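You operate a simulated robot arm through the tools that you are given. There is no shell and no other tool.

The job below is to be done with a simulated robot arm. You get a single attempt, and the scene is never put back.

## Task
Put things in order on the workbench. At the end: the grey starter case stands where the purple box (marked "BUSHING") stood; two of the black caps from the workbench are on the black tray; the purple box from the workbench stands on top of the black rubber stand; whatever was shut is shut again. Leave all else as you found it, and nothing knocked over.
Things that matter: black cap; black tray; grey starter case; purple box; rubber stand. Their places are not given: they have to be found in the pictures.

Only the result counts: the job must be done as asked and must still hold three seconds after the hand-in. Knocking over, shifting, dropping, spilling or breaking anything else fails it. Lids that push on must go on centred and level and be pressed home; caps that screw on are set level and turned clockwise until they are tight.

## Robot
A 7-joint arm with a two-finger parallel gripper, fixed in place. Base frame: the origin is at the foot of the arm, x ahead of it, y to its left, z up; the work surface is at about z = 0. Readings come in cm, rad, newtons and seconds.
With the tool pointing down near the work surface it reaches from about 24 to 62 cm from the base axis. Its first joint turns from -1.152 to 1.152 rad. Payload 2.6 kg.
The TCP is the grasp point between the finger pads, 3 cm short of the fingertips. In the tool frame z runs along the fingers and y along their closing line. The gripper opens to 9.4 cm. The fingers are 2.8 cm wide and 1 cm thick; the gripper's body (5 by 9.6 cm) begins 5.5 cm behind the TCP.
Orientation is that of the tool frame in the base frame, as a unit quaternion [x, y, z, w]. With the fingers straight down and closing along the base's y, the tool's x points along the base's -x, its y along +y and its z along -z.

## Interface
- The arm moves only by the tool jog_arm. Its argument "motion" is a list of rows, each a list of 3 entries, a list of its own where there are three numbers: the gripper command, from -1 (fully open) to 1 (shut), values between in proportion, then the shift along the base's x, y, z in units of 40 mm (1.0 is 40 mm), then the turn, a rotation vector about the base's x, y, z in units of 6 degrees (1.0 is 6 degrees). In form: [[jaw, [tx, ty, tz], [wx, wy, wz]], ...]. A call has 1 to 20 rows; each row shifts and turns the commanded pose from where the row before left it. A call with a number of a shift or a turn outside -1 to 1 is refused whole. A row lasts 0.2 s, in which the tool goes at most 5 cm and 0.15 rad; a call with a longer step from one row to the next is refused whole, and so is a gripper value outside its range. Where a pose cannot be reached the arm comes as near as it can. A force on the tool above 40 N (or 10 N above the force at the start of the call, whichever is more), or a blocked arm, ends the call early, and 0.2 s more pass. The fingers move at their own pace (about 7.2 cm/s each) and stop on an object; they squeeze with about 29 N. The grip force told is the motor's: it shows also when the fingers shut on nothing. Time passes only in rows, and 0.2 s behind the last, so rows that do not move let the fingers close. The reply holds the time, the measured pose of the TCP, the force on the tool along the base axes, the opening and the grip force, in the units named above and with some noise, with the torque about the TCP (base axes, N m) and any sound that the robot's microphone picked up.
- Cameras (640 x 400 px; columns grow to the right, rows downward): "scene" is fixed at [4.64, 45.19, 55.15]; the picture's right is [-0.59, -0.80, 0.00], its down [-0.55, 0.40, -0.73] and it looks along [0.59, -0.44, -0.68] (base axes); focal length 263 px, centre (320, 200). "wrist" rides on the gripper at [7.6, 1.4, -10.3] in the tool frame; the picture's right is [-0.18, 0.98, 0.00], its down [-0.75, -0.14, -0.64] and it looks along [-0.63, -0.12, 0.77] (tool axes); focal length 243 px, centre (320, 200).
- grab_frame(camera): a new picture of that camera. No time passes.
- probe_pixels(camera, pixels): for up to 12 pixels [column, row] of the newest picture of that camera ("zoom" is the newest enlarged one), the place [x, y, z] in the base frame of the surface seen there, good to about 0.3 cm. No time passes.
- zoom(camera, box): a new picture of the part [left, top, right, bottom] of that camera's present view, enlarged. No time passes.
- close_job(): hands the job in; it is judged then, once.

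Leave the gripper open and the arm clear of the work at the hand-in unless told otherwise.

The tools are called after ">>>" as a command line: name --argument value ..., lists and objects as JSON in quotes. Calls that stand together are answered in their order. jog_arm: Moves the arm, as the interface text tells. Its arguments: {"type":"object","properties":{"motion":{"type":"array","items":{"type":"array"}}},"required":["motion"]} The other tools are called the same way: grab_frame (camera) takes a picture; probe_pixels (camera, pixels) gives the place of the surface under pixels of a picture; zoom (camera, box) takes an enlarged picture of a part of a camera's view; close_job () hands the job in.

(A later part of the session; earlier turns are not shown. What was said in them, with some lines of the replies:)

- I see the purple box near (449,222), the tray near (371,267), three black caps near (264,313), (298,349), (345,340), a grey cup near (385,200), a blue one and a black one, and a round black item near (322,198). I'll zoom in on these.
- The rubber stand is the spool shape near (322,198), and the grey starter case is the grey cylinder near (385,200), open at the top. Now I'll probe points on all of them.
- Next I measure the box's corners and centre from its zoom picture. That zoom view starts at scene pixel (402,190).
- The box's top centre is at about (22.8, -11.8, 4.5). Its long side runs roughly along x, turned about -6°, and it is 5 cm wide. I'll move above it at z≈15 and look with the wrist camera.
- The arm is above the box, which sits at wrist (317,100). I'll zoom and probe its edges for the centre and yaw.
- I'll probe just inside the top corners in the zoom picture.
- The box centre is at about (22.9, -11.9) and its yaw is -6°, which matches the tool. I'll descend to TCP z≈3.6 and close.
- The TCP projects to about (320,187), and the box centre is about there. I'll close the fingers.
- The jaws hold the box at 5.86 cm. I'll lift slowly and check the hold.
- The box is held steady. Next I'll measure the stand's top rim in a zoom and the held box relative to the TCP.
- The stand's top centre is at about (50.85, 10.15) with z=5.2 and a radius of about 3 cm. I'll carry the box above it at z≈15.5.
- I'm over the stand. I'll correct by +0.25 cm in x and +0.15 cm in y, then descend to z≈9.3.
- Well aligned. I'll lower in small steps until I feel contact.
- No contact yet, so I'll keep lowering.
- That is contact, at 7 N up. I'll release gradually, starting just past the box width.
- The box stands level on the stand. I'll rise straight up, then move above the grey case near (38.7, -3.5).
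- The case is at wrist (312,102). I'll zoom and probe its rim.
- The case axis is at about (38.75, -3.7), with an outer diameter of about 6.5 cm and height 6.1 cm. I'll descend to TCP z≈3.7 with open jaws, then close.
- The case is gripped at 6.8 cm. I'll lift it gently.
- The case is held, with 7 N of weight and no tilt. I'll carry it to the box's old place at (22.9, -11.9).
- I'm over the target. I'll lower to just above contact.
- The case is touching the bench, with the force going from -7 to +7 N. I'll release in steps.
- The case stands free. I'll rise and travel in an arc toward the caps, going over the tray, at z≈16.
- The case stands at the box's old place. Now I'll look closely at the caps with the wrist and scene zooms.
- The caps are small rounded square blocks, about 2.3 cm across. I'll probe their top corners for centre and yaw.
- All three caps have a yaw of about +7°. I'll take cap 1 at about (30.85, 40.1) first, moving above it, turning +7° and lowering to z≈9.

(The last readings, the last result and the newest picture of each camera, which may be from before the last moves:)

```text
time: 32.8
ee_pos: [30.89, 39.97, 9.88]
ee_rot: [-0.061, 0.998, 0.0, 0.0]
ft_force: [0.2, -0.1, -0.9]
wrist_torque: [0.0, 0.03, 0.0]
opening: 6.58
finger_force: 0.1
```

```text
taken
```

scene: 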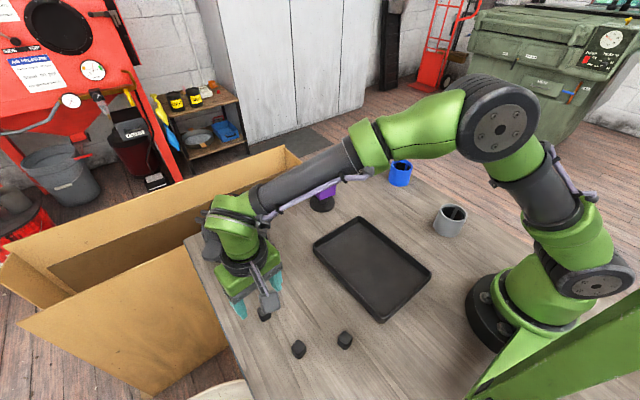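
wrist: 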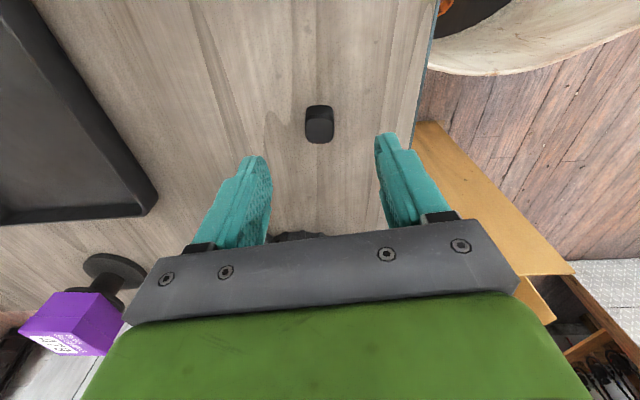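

>>> zoom --camera "wrist" --box '[285, 90, 355, 160]'

>>> probe_pixels --camera "zoom" --pixels '[[250, 190], [395, 190], [250, 270], [385, 270], [320, 230], [320, 180], [320, 285], [320, 100]]'

```text
5.71 times, centred on (320, 125) of wrist
```

zoom: 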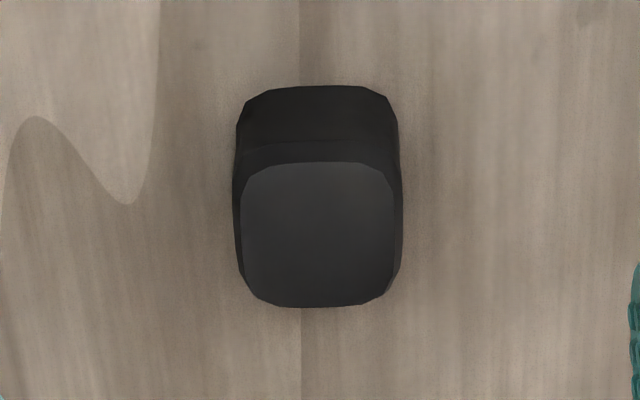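

```text
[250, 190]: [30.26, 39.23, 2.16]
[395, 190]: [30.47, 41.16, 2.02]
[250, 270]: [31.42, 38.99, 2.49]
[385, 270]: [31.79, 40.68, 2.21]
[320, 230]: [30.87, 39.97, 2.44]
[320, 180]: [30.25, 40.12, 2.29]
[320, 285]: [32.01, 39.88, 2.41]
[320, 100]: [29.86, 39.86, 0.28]
```

Working out the edge directions from the pixels, cap 1 is actually at a yaw of about -1° with its centre at about (31.0, 40.05). I'll turn the tool back 8° and descend to z≈3.4.

>>> jog_arm --motion '[[-0.4, [0.02, 0.02, -0.1], [0, 0, -0.66]], [-0.4, [0, 0, -0.3], [0, 0, -0.67]], [-0.4, [0, 0, -0.55], [0, 0, 0]], [-0.4, [0, 0, -0.4], [0, 0, 0]], [-0.4, [0, 0, -0.2], [0, 0, 0]], [-0.4, [0, 0, 0], [0, 0, 0]], [-0.4, [0, 0, 0], [0, 0, 0]]]'

>>> grab_frame --camera "wrist"

```text
time: 34.4
ee_pos: [30.89, 40.09, 3.55]
ee_rot: [0.008, 1.0, 0.0, 0.0]
ft_force: [-0.6, -0.6, 0.0]
wrist_torque: [0.01, 0.03, -0.02]
opening: 6.58
finger_force: 0.0
```

```text
taken
```

wrist: 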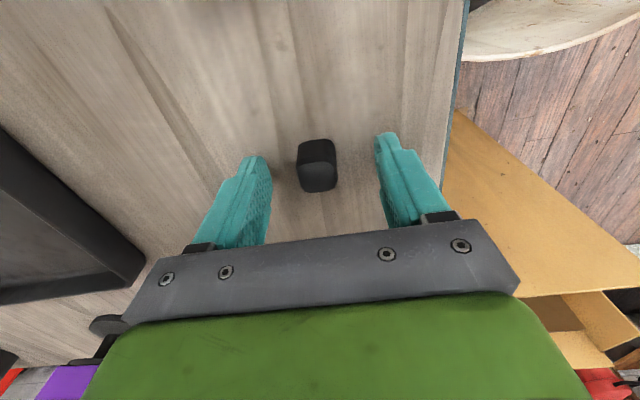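

The cap is centred between the fingers at (317,170). I'll lower slightly and close.

>>> jog_arm --motion '[[-0.2, [0, 0, -0.05], [0, 0, 0]], [0.2, [0, 0, 0], [0, 0, 0]], [0.4, [0, 0, 0], [0, 0, 0]], [1, [0, 0, 0], [0, 0, 0]], [1, [0, 0, 0], [0, 0, 0]], [1, [0, 0, 0], [0, 0, 0]]]'

>>> grab_frame --camera "wrist"

```text
time: 35.8
ee_pos: [30.86, 40.08, 3.33]
ee_rot: [0.009, 1.0, 0.0, 0.001]
ft_force: [1.3, -1.5, 0.9]
wrist_torque: [-0.02, -0.03, 0.0]
opening: 2.25
finger_force: 28.4
```

```text
taken
```

wrist: 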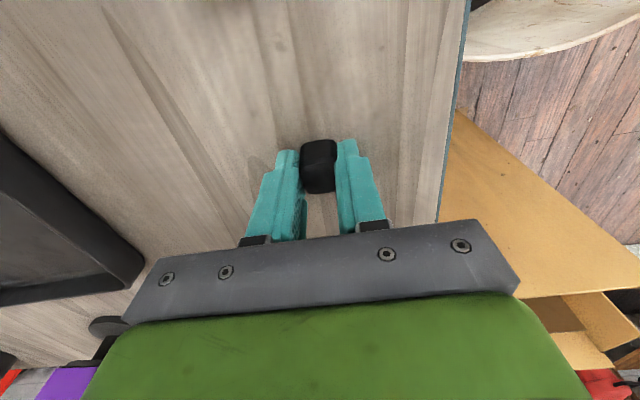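

The cap is gripped at 2.25 cm. I'll lift it.

>>> jog_arm --motion '[[1, [0, 0, 0.15], [0, 0, 0]], [1, [0, 0, 0.4], [0, 0, 0]], [1, [0, 0, 0.6], [0, 0, 0]], [1, [0, 0, 0.6], [0, 0, 0]], [1, [0, 0, 0.3], [0, 0, 0]], [1, [0, 0, 0], [0, 0, 0]]]'

>>> grab_frame --camera "wrist"

>>> probe_pixels --camera "scene" --pixels '[[371, 267], [355, 255], [345, 270], [380, 255], [390, 290]]'

```text
time: 37.2
ee_pos: [30.77, 40.11, 11.55]
ee_rot: [0.009, 1.0, 0.0, 0.0]
ft_force: [0.3, -0.8, -0.4]
wrist_torque: [-0.04, -0.01, 0.01]
opening: 2.24
finger_force: 29.0
```

```text
taken
```

wrist: 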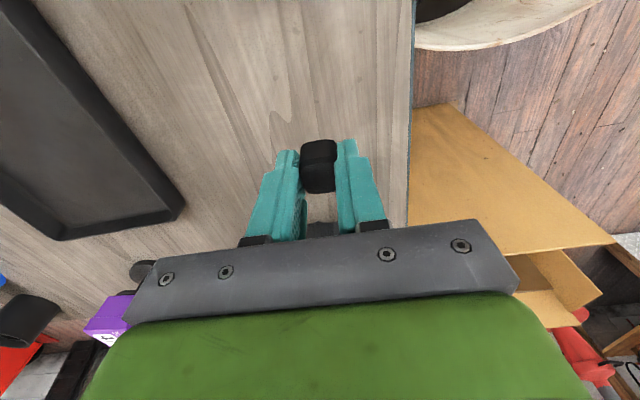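

```text
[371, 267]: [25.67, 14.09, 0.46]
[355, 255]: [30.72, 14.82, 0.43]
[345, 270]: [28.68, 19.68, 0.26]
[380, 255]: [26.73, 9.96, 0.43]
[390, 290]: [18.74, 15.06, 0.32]
```

The cap is held and the tray floor is at z≈0.4. I'll move to (30.5, 15) over the tray.

>>> jog_arm --motion '[[1, [0, -0.5, 0], [0, 0, 0]], [1, [-0.01, -0.9, 0], [0, 0, 0]], [1, [-0.01, -0.9, 0], [0, 0, 0]], [1, [-0.01, -0.9, 0], [0, 0, 0]], [1, [-0.01, -0.9, 0], [0, 0, 0]], [1, [-0.01, -0.9, 0], [0, 0, 0]], [1, [-0.01, -0.9, 0], [0, 0, 0]], [1, [0, -0.35, 0], [0, 0, 0]], [1, [0, 0, -0.5], [0, 0, 0]], [1, [0, 0, -0.6], [0, 0, 0]], [1, [0, 0, -0.5], [0, 0, 0]], [1, [0, 0, -0.2], [0, 0, 0]], [1, [0, 0, 0], [0, 0, 0]]]'

>>> grab_frame --camera "wrist"

>>> grab_frame --camera "scene"

```text
time: 40.0
ee_pos: [30.68, 15.22, 4.36]
ee_rot: [0.009, 1.0, 0.0, 0.0]
ft_force: [0.4, 0.4, 0.2]
wrist_torque: [0.02, 0.01, 0.01]
opening: 2.27
finger_force: 29.1
```

```text
taken
```

wrist: 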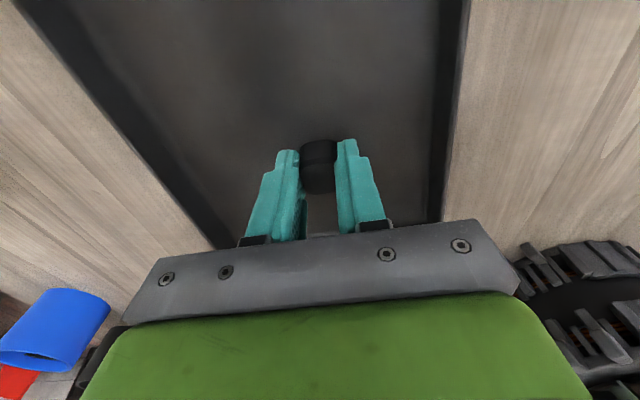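

```text
taken
```

scene: 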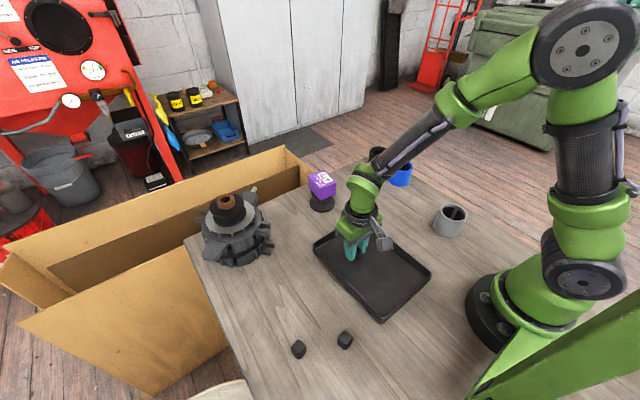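

The cap's bottom is at about z=1.0. I'll lower in small steps to contact.

>>> jog_arm --motion '[[1, [0, 0, -0.1], [0, 0, 0]], [1, [0, 0, -0.03], [0, 0, 0]], [1, [0, 0, 0], [0, 0, 0]]]'

```text
time: 40.8
ee_pos: [30.61, 15.09, 3.69]
ee_rot: [0.009, 1.0, -0.001, 0.0]
ft_force: [0.5, 0.4, 0.1]
wrist_torque: [-0.02, 0.0, 0.01]
opening: 2.25
finger_force: 29.4
```

>>> jog_arm --motion '[[1, [0, 0, -0.025], [0, 0, 0]], [1, [0, 0, 0], [0, 0, 0]]]'

```text
time: 41.4
ee_pos: [30.69, 15.22, 3.73]
ee_rot: [0.009, 1.0, 0.0, -0.001]
ft_force: [-0.9, 0.0, 4.8]
wrist_torque: [-0.04, 0.0, -0.01]
opening: 2.25
finger_force: 28.7
```

Contact, at 4.8 N. I'll release and rise.

>>> jog_arm --motion '[[0.45, [0, 0, 0], [0, 0, 0]], [0.2, [0, 0, 0], [0, 0, 0]], [-0.2, [0, 0, 0], [0, 0, 0]], [-0.2, [0, 0, 0], [0, 0, 0]], [-0.4, [0, 0, 0.3], [0, 0, 0]], [-0.4, [0, 0, 0.8], [0, 0, 0]], [-0.4, [0, 0, 0.8], [0, 0, 0]], [-0.4, [0, 0, 0], [0, 0, 0]]]'

>>> grab_frame --camera "wrist"

```text
time: 43.2
ee_pos: [30.62, 15.17, 11.29]
ee_rot: [0.008, 1.0, 0.001, 0.0]
ft_force: [0.0, -0.1, 0.2]
wrist_torque: [-0.02, -0.01, -0.04]
opening: 6.55
finger_force: 0.0
```

```text
taken
```

wrist: 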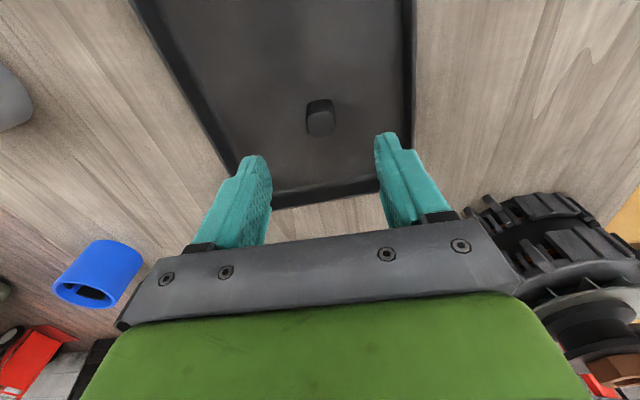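

Cap 1 stands on the tray. Next is the cap at about (17.0, 30.2) with yaw about +12°; I'll move above it.

>>> jog_arm --motion '[[-0.4, [-0.68, 0.75, 0], [0, 0, 0.43]], [-0.4, [-0.68, 0.75, 0], [0, 0, 0.43]], [-0.4, [-0.68, 0.75, 0], [0, 0, 0.43]], [-0.4, [-0.68, 0.75, 0], [0, 0, 0.43]], [-0.4, [-0.68, 0.75, 0], [0, 0, 0.43]], [-0.4, [0, 0, 0], [0, 0, 0]], [-0.4, [0, 0, 0], [0, 0, 0]]]'

>>> grab_frame --camera "wrist"

>>> grab_frame --camera "scene"

```text
time: 44.8
ee_pos: [17.07, 30.22, 11.41]
ee_rot: [-0.104, 0.995, 0.0, 0.0]
ft_force: [-0.3, 0.3, -0.6]
wrist_torque: [0.01, -0.02, 0.02]
opening: 6.58
finger_force: 0.0
```

```text
taken
```

wrist: 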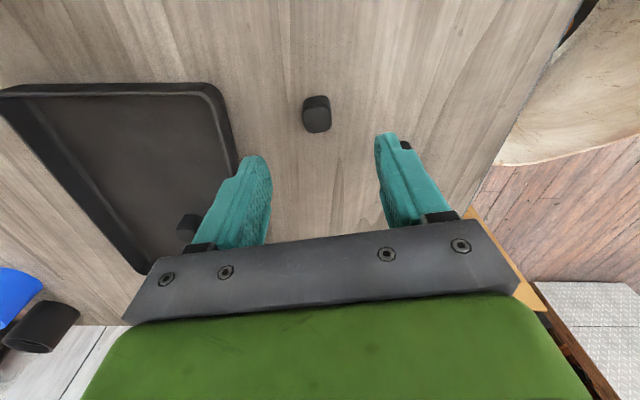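

```text
taken
```

scene: 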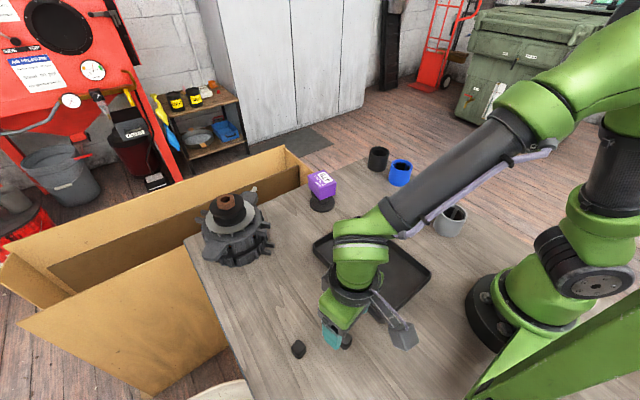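

>>> zoom --camera "wrist" --box '[285, 80, 350, 145]'

>>> probe_pixels --camera "zoom" --pixels '[[225, 205], [355, 195], [240, 285], [365, 275], [298, 240], [298, 195], [305, 290], [298, 110]]'

```text
6.15 times, centred on (318, 112) of wrist
```

zoom: 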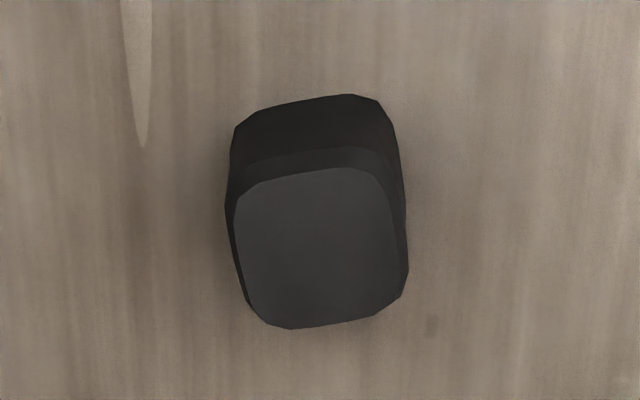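

```text
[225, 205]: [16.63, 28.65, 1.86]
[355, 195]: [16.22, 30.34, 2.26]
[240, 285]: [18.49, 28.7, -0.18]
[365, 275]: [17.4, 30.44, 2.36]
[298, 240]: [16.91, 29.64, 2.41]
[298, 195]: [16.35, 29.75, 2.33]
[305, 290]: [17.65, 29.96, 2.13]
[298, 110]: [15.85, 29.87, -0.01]
```

Cap centre is at about (17.0, 30.05) with yaw about 12°. I'll descend to z≈3.5.

>>> jog_arm --motion '[[-0.4, [-0.01, -0.035, -0.4], [0, 0, 0]], [-0.4, [0, 0, -0.7], [0, 0, 0]], [-0.4, [0, 0, -0.5], [0, 0, 0]], [-0.4, [0, 0, -0.25], [0, 0, 0]], [-0.4, [0, 0, -0.1], [0, 0, 0]], [-0.4, [0, 0, 0], [0, 0, 0]]]'

>>> grab_frame --camera "wrist"

```text
time: 46.2
ee_pos: [16.92, 30.28, 3.5]
ee_rot: [-0.104, 0.995, 0.0, 0.0]
ft_force: [0.0, 0.6, -0.4]
wrist_torque: [0.0, 0.0, 0.0]
opening: 6.59
finger_force: 0.0
```

```text
taken
```

wrist: 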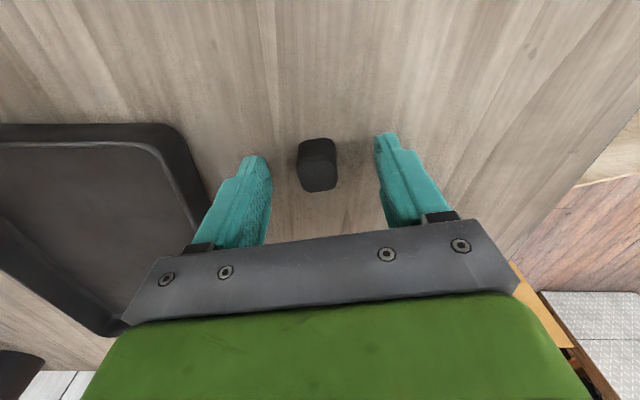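

>>> jog_arm --motion '[[-0.2, [0, 0, -0.03], [0, 0, 0]], [0.2, [0, 0, 0], [0, 0, 0]], [0.4, [0, 0, 0], [0, 0, 0]], [1, [0, 0, 0], [0, 0, 0]], [1, [0, 0, 0], [0, 0, 0]], [1, [0, 0, 0], [0, 0, 0]]]'

```text
time: 47.6
ee_pos: [16.99, 30.13, 3.24]
ee_rot: [-0.104, 0.995, 0.001, 0.0]
ft_force: [0.1, 0.5, 0.3]
wrist_torque: [0.01, -0.02, -0.02]
opening: 2.26
finger_force: 28.6
```

Gripped at 2.26 cm. I'll lift and carry the cap to (24.5, 15) over the tray.

>>> jog_arm --motion '[[1, [0, 0, 0.15], [0, 0, 0]], [1, [0, 0, 0.5], [0, 0, 0]], [1, [0, 0, 0.8], [0, 0, 0]], [1, [0, 0, 0.5], [0, 0, 0]], [1, [0.25, -0.5, 0], [0, 0, 0]], [1, [0.4, -0.8, 0], [0, 0, 0]], [1, [0.4, -0.8, 0], [0, 0, 0]], [1, [0.4, -0.8, 0], [0, 0, 0]], [1, [0.4, -0.8, 0], [0, 0, 0]], [1, [0.03, -0.08, 0], [0, 0, 0]], [1, [0, 0, 0], [0, 0, 0]]]'

>>> grab_frame --camera "wrist"

>>> grab_frame --camera "scene"

```text
time: 50.0
ee_pos: [24.57, 14.82, 11.13]
ee_rot: [-0.104, 0.995, 0.0, 0.0]
ft_force: [-0.2, 0.7, -0.3]
wrist_torque: [0.02, 0.0, 0.02]
opening: 2.25
finger_force: 29.0
```

```text
taken
```

wrist: 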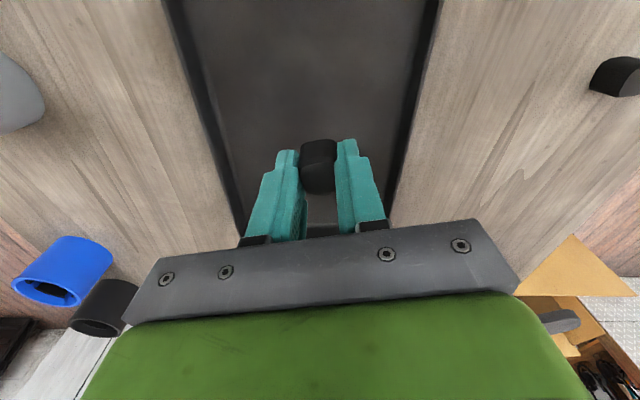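

```text
taken
```

scene: 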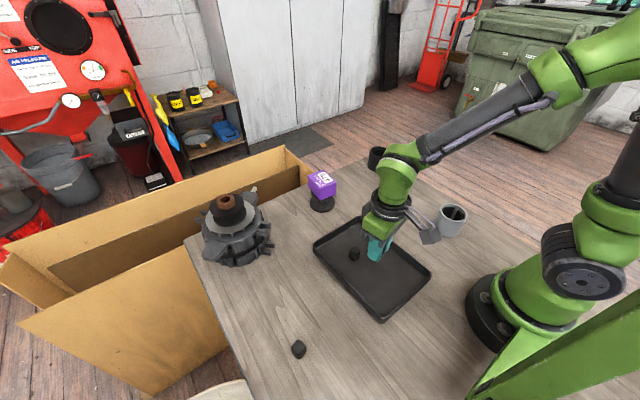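

Cap 1 stands at scene (354,254), clear of this spot. I'll lower to just above the tray floor.

>>> jog_arm --motion '[[1, [0, 0, -0.4], [0, 0, 0]], [1, [0, 0, -0.7], [0, 0, 0]], [1, [0, 0, -0.45], [0, 0, 0]], [1, [0, 0, -0.2], [0, 0, 0]], [1, [0, 0, -0.06], [0, 0, 0]], [1, [0, 0, 0], [0, 0, 0]]]'

```text
time: 51.4
ee_pos: [24.43, 14.98, 3.91]
ee_rot: [-0.104, 0.995, 0.0, 0.0]
ft_force: [-0.1, -0.7, 0.5]
wrist_torque: [0.07, 0.01, 0.01]
opening: 2.27
finger_force: 29.5
```

>>> jog_arm --motion '[[1, [0, 0, -0.03], [0, 0, 0]], [1, [0, 0, 0], [0, 0, 0]]]'

```text
time: 52.0
ee_pos: [24.51, 14.98, 3.78]
ee_rot: [-0.104, 0.995, -0.001, 0.0]
ft_force: [-1.0, -0.1, 0.0]
wrist_torque: [-0.03, -0.01, 0.01]
opening: 2.26
finger_force: 29.0
```

>>> jog_arm --motion '[[1, [0, 0, -0.025], [0, 0, 0]], [1, [0, 0, 0], [0, 0, 0]]]'

```text
time: 52.6
ee_pos: [24.55, 15.04, 3.67]
ee_rot: [-0.104, 0.995, 0.0, 0.001]
ft_force: [-0.3, -0.9, -0.3]
wrist_torque: [-0.02, -0.03, 0.0]
opening: 2.26
finger_force: 29.1
```

>>> jog_arm --motion '[[1, [0, 0, -0.025], [0, 0, 0]], [1, [0, 0, 0], [0, 0, 0]]]'

```text
time: 53.2
ee_pos: [24.5, 14.91, 3.74]
ee_rot: [-0.103, 0.995, 0.001, 0.002]
ft_force: [-1.3, 0.6, 6.8]
wrist_torque: [0.05, 0.05, -0.02]
opening: 2.24
finger_force: 29.1
```

Contact. I'll release and rise.

>>> jog_arm --motion '[[0.45, [0, 0, 0], [0, 0, 0]], [0.2, [0, 0, 0], [0, 0, 0]], [-0.2, [0, 0, 0], [0, 0, 0]], [-0.2, [0, 0, 0], [0, 0, 0]], [-0.4, [0, 0, 0.3], [0, 0, 0]], [-0.4, [0, 0, 0.8], [0, 0, 0]], [-0.4, [0, 0, 0.9], [0, 0, 0]], [-1, [0, 0, 0.9], [0, 0, 0]], [-1, [0, 0, 0.9], [0, 0, 0]], [-1, [0.4, -0.5, 0.6], [0, 0, -0.6]], [-1, [0.6, -0.6, 0.4], [0, 0, -0.6]], [-1, [0.6, -0.6, 0.4], [0, 0, -0.6]], [-1, [0.6, -0.4, 0.4], [0, 0, -0.2]], [-1, [0, 0, 0], [0, 0, 0]], [-1, [0, 0, 0], [0, 0, 0]]]'

>>> grab_frame --camera "scene"

>>> grab_frame --camera "wrist"

```text
time: 56.4
ee_pos: [33.38, 6.63, 26.13]
ee_rot: [0.001, 1.0, 0.0, 0.0]
ft_force: [-0.1, -0.5, -0.4]
wrist_torque: [0.0, -0.01, -0.01]
opening: 9.37
finger_force: 0.0
```

```text
taken
```

scene: 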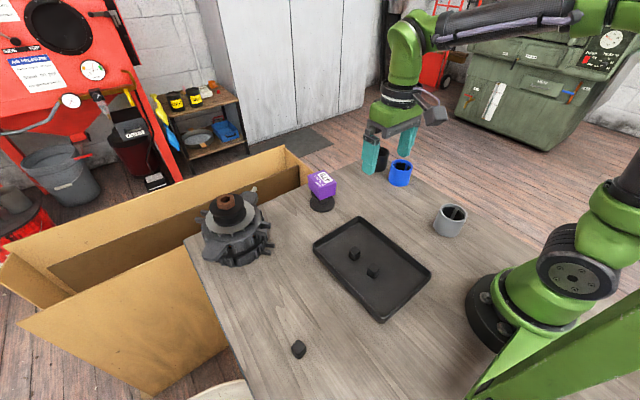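

```text
taken
```

wrist: 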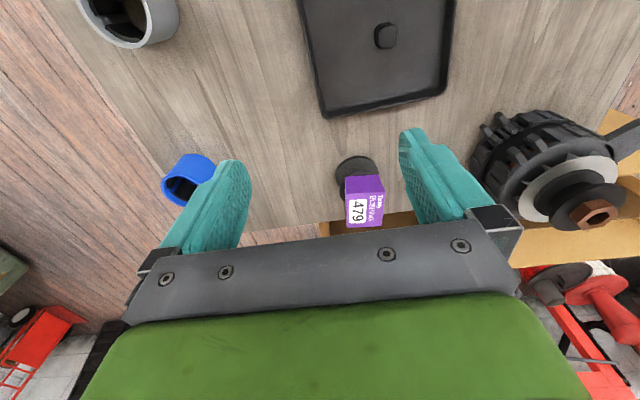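

Everything looks in place. I'll verify with zooms and probes.

>>> zoom --camera "scene" --box '[295, 160, 355, 220]'

>>> zoom --camera "scene" --box '[310, 190, 480, 320]'

>>> zoom --camera "scene" --box '[420, 190, 480, 250]'

>>> probe_pixels --camera "zoom" --pixels '[[213, 130], [430, 135], [320, 95], [310, 185], [300, 200], [300, 300]]'

```text
6.67 times, centred on (325, 190) of scene
```

zoom: 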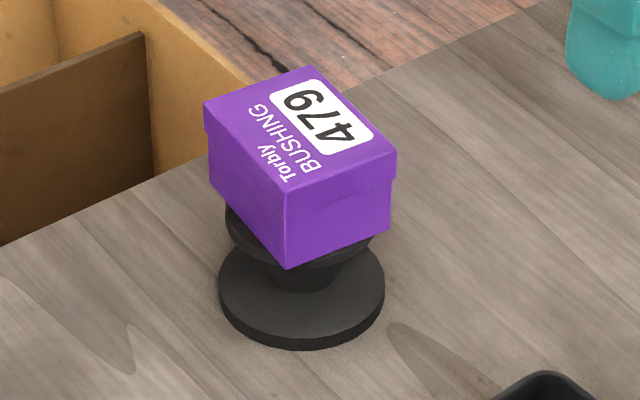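

```text
3.08 times, centred on (395, 255) of scene
```

zoom: 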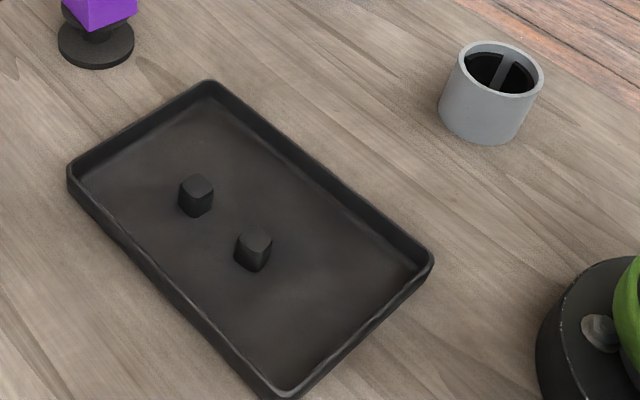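

```text
6.67 times, centred on (450, 220) of scene
```

zoom: 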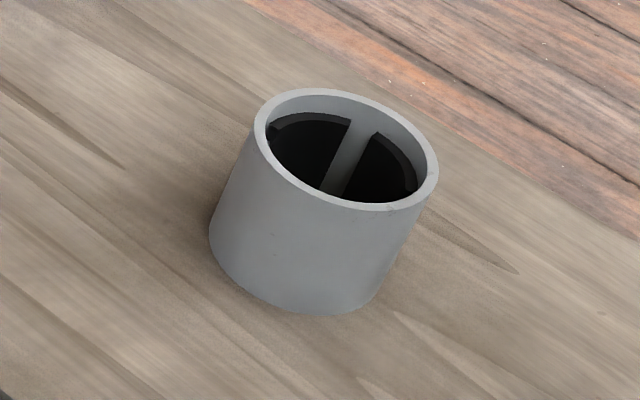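

```text
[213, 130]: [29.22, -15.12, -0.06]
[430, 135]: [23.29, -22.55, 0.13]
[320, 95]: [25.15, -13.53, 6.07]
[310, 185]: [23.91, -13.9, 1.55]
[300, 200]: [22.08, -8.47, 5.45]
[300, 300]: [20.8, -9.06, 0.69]
```

The box sits level on the stand with its lid shut. The grey case is upright at the box's old place, about (22.9, -11.9). Two caps stand on the tray and the third is untouched. The arm is clear and the gripper is open, so I'll hand in.

>>> close_job

```text
The job is handed in.
```

I finished the job and handed it in; no verdict came back. The last pictures before hand-in showed:

- **Purple box:** it stands level on top of the black rubber stand, with its lid still shut.
- **Grey starter case:** it stands upright where the box stood, at about (22.9, -11.9).
- **Black caps:** two stand upright on the black tray. The third was left where it was.
- **Everything else:** I saw nothing knocked over or shifted.

The arm was clear of the work and the gripper open at the hand-in.
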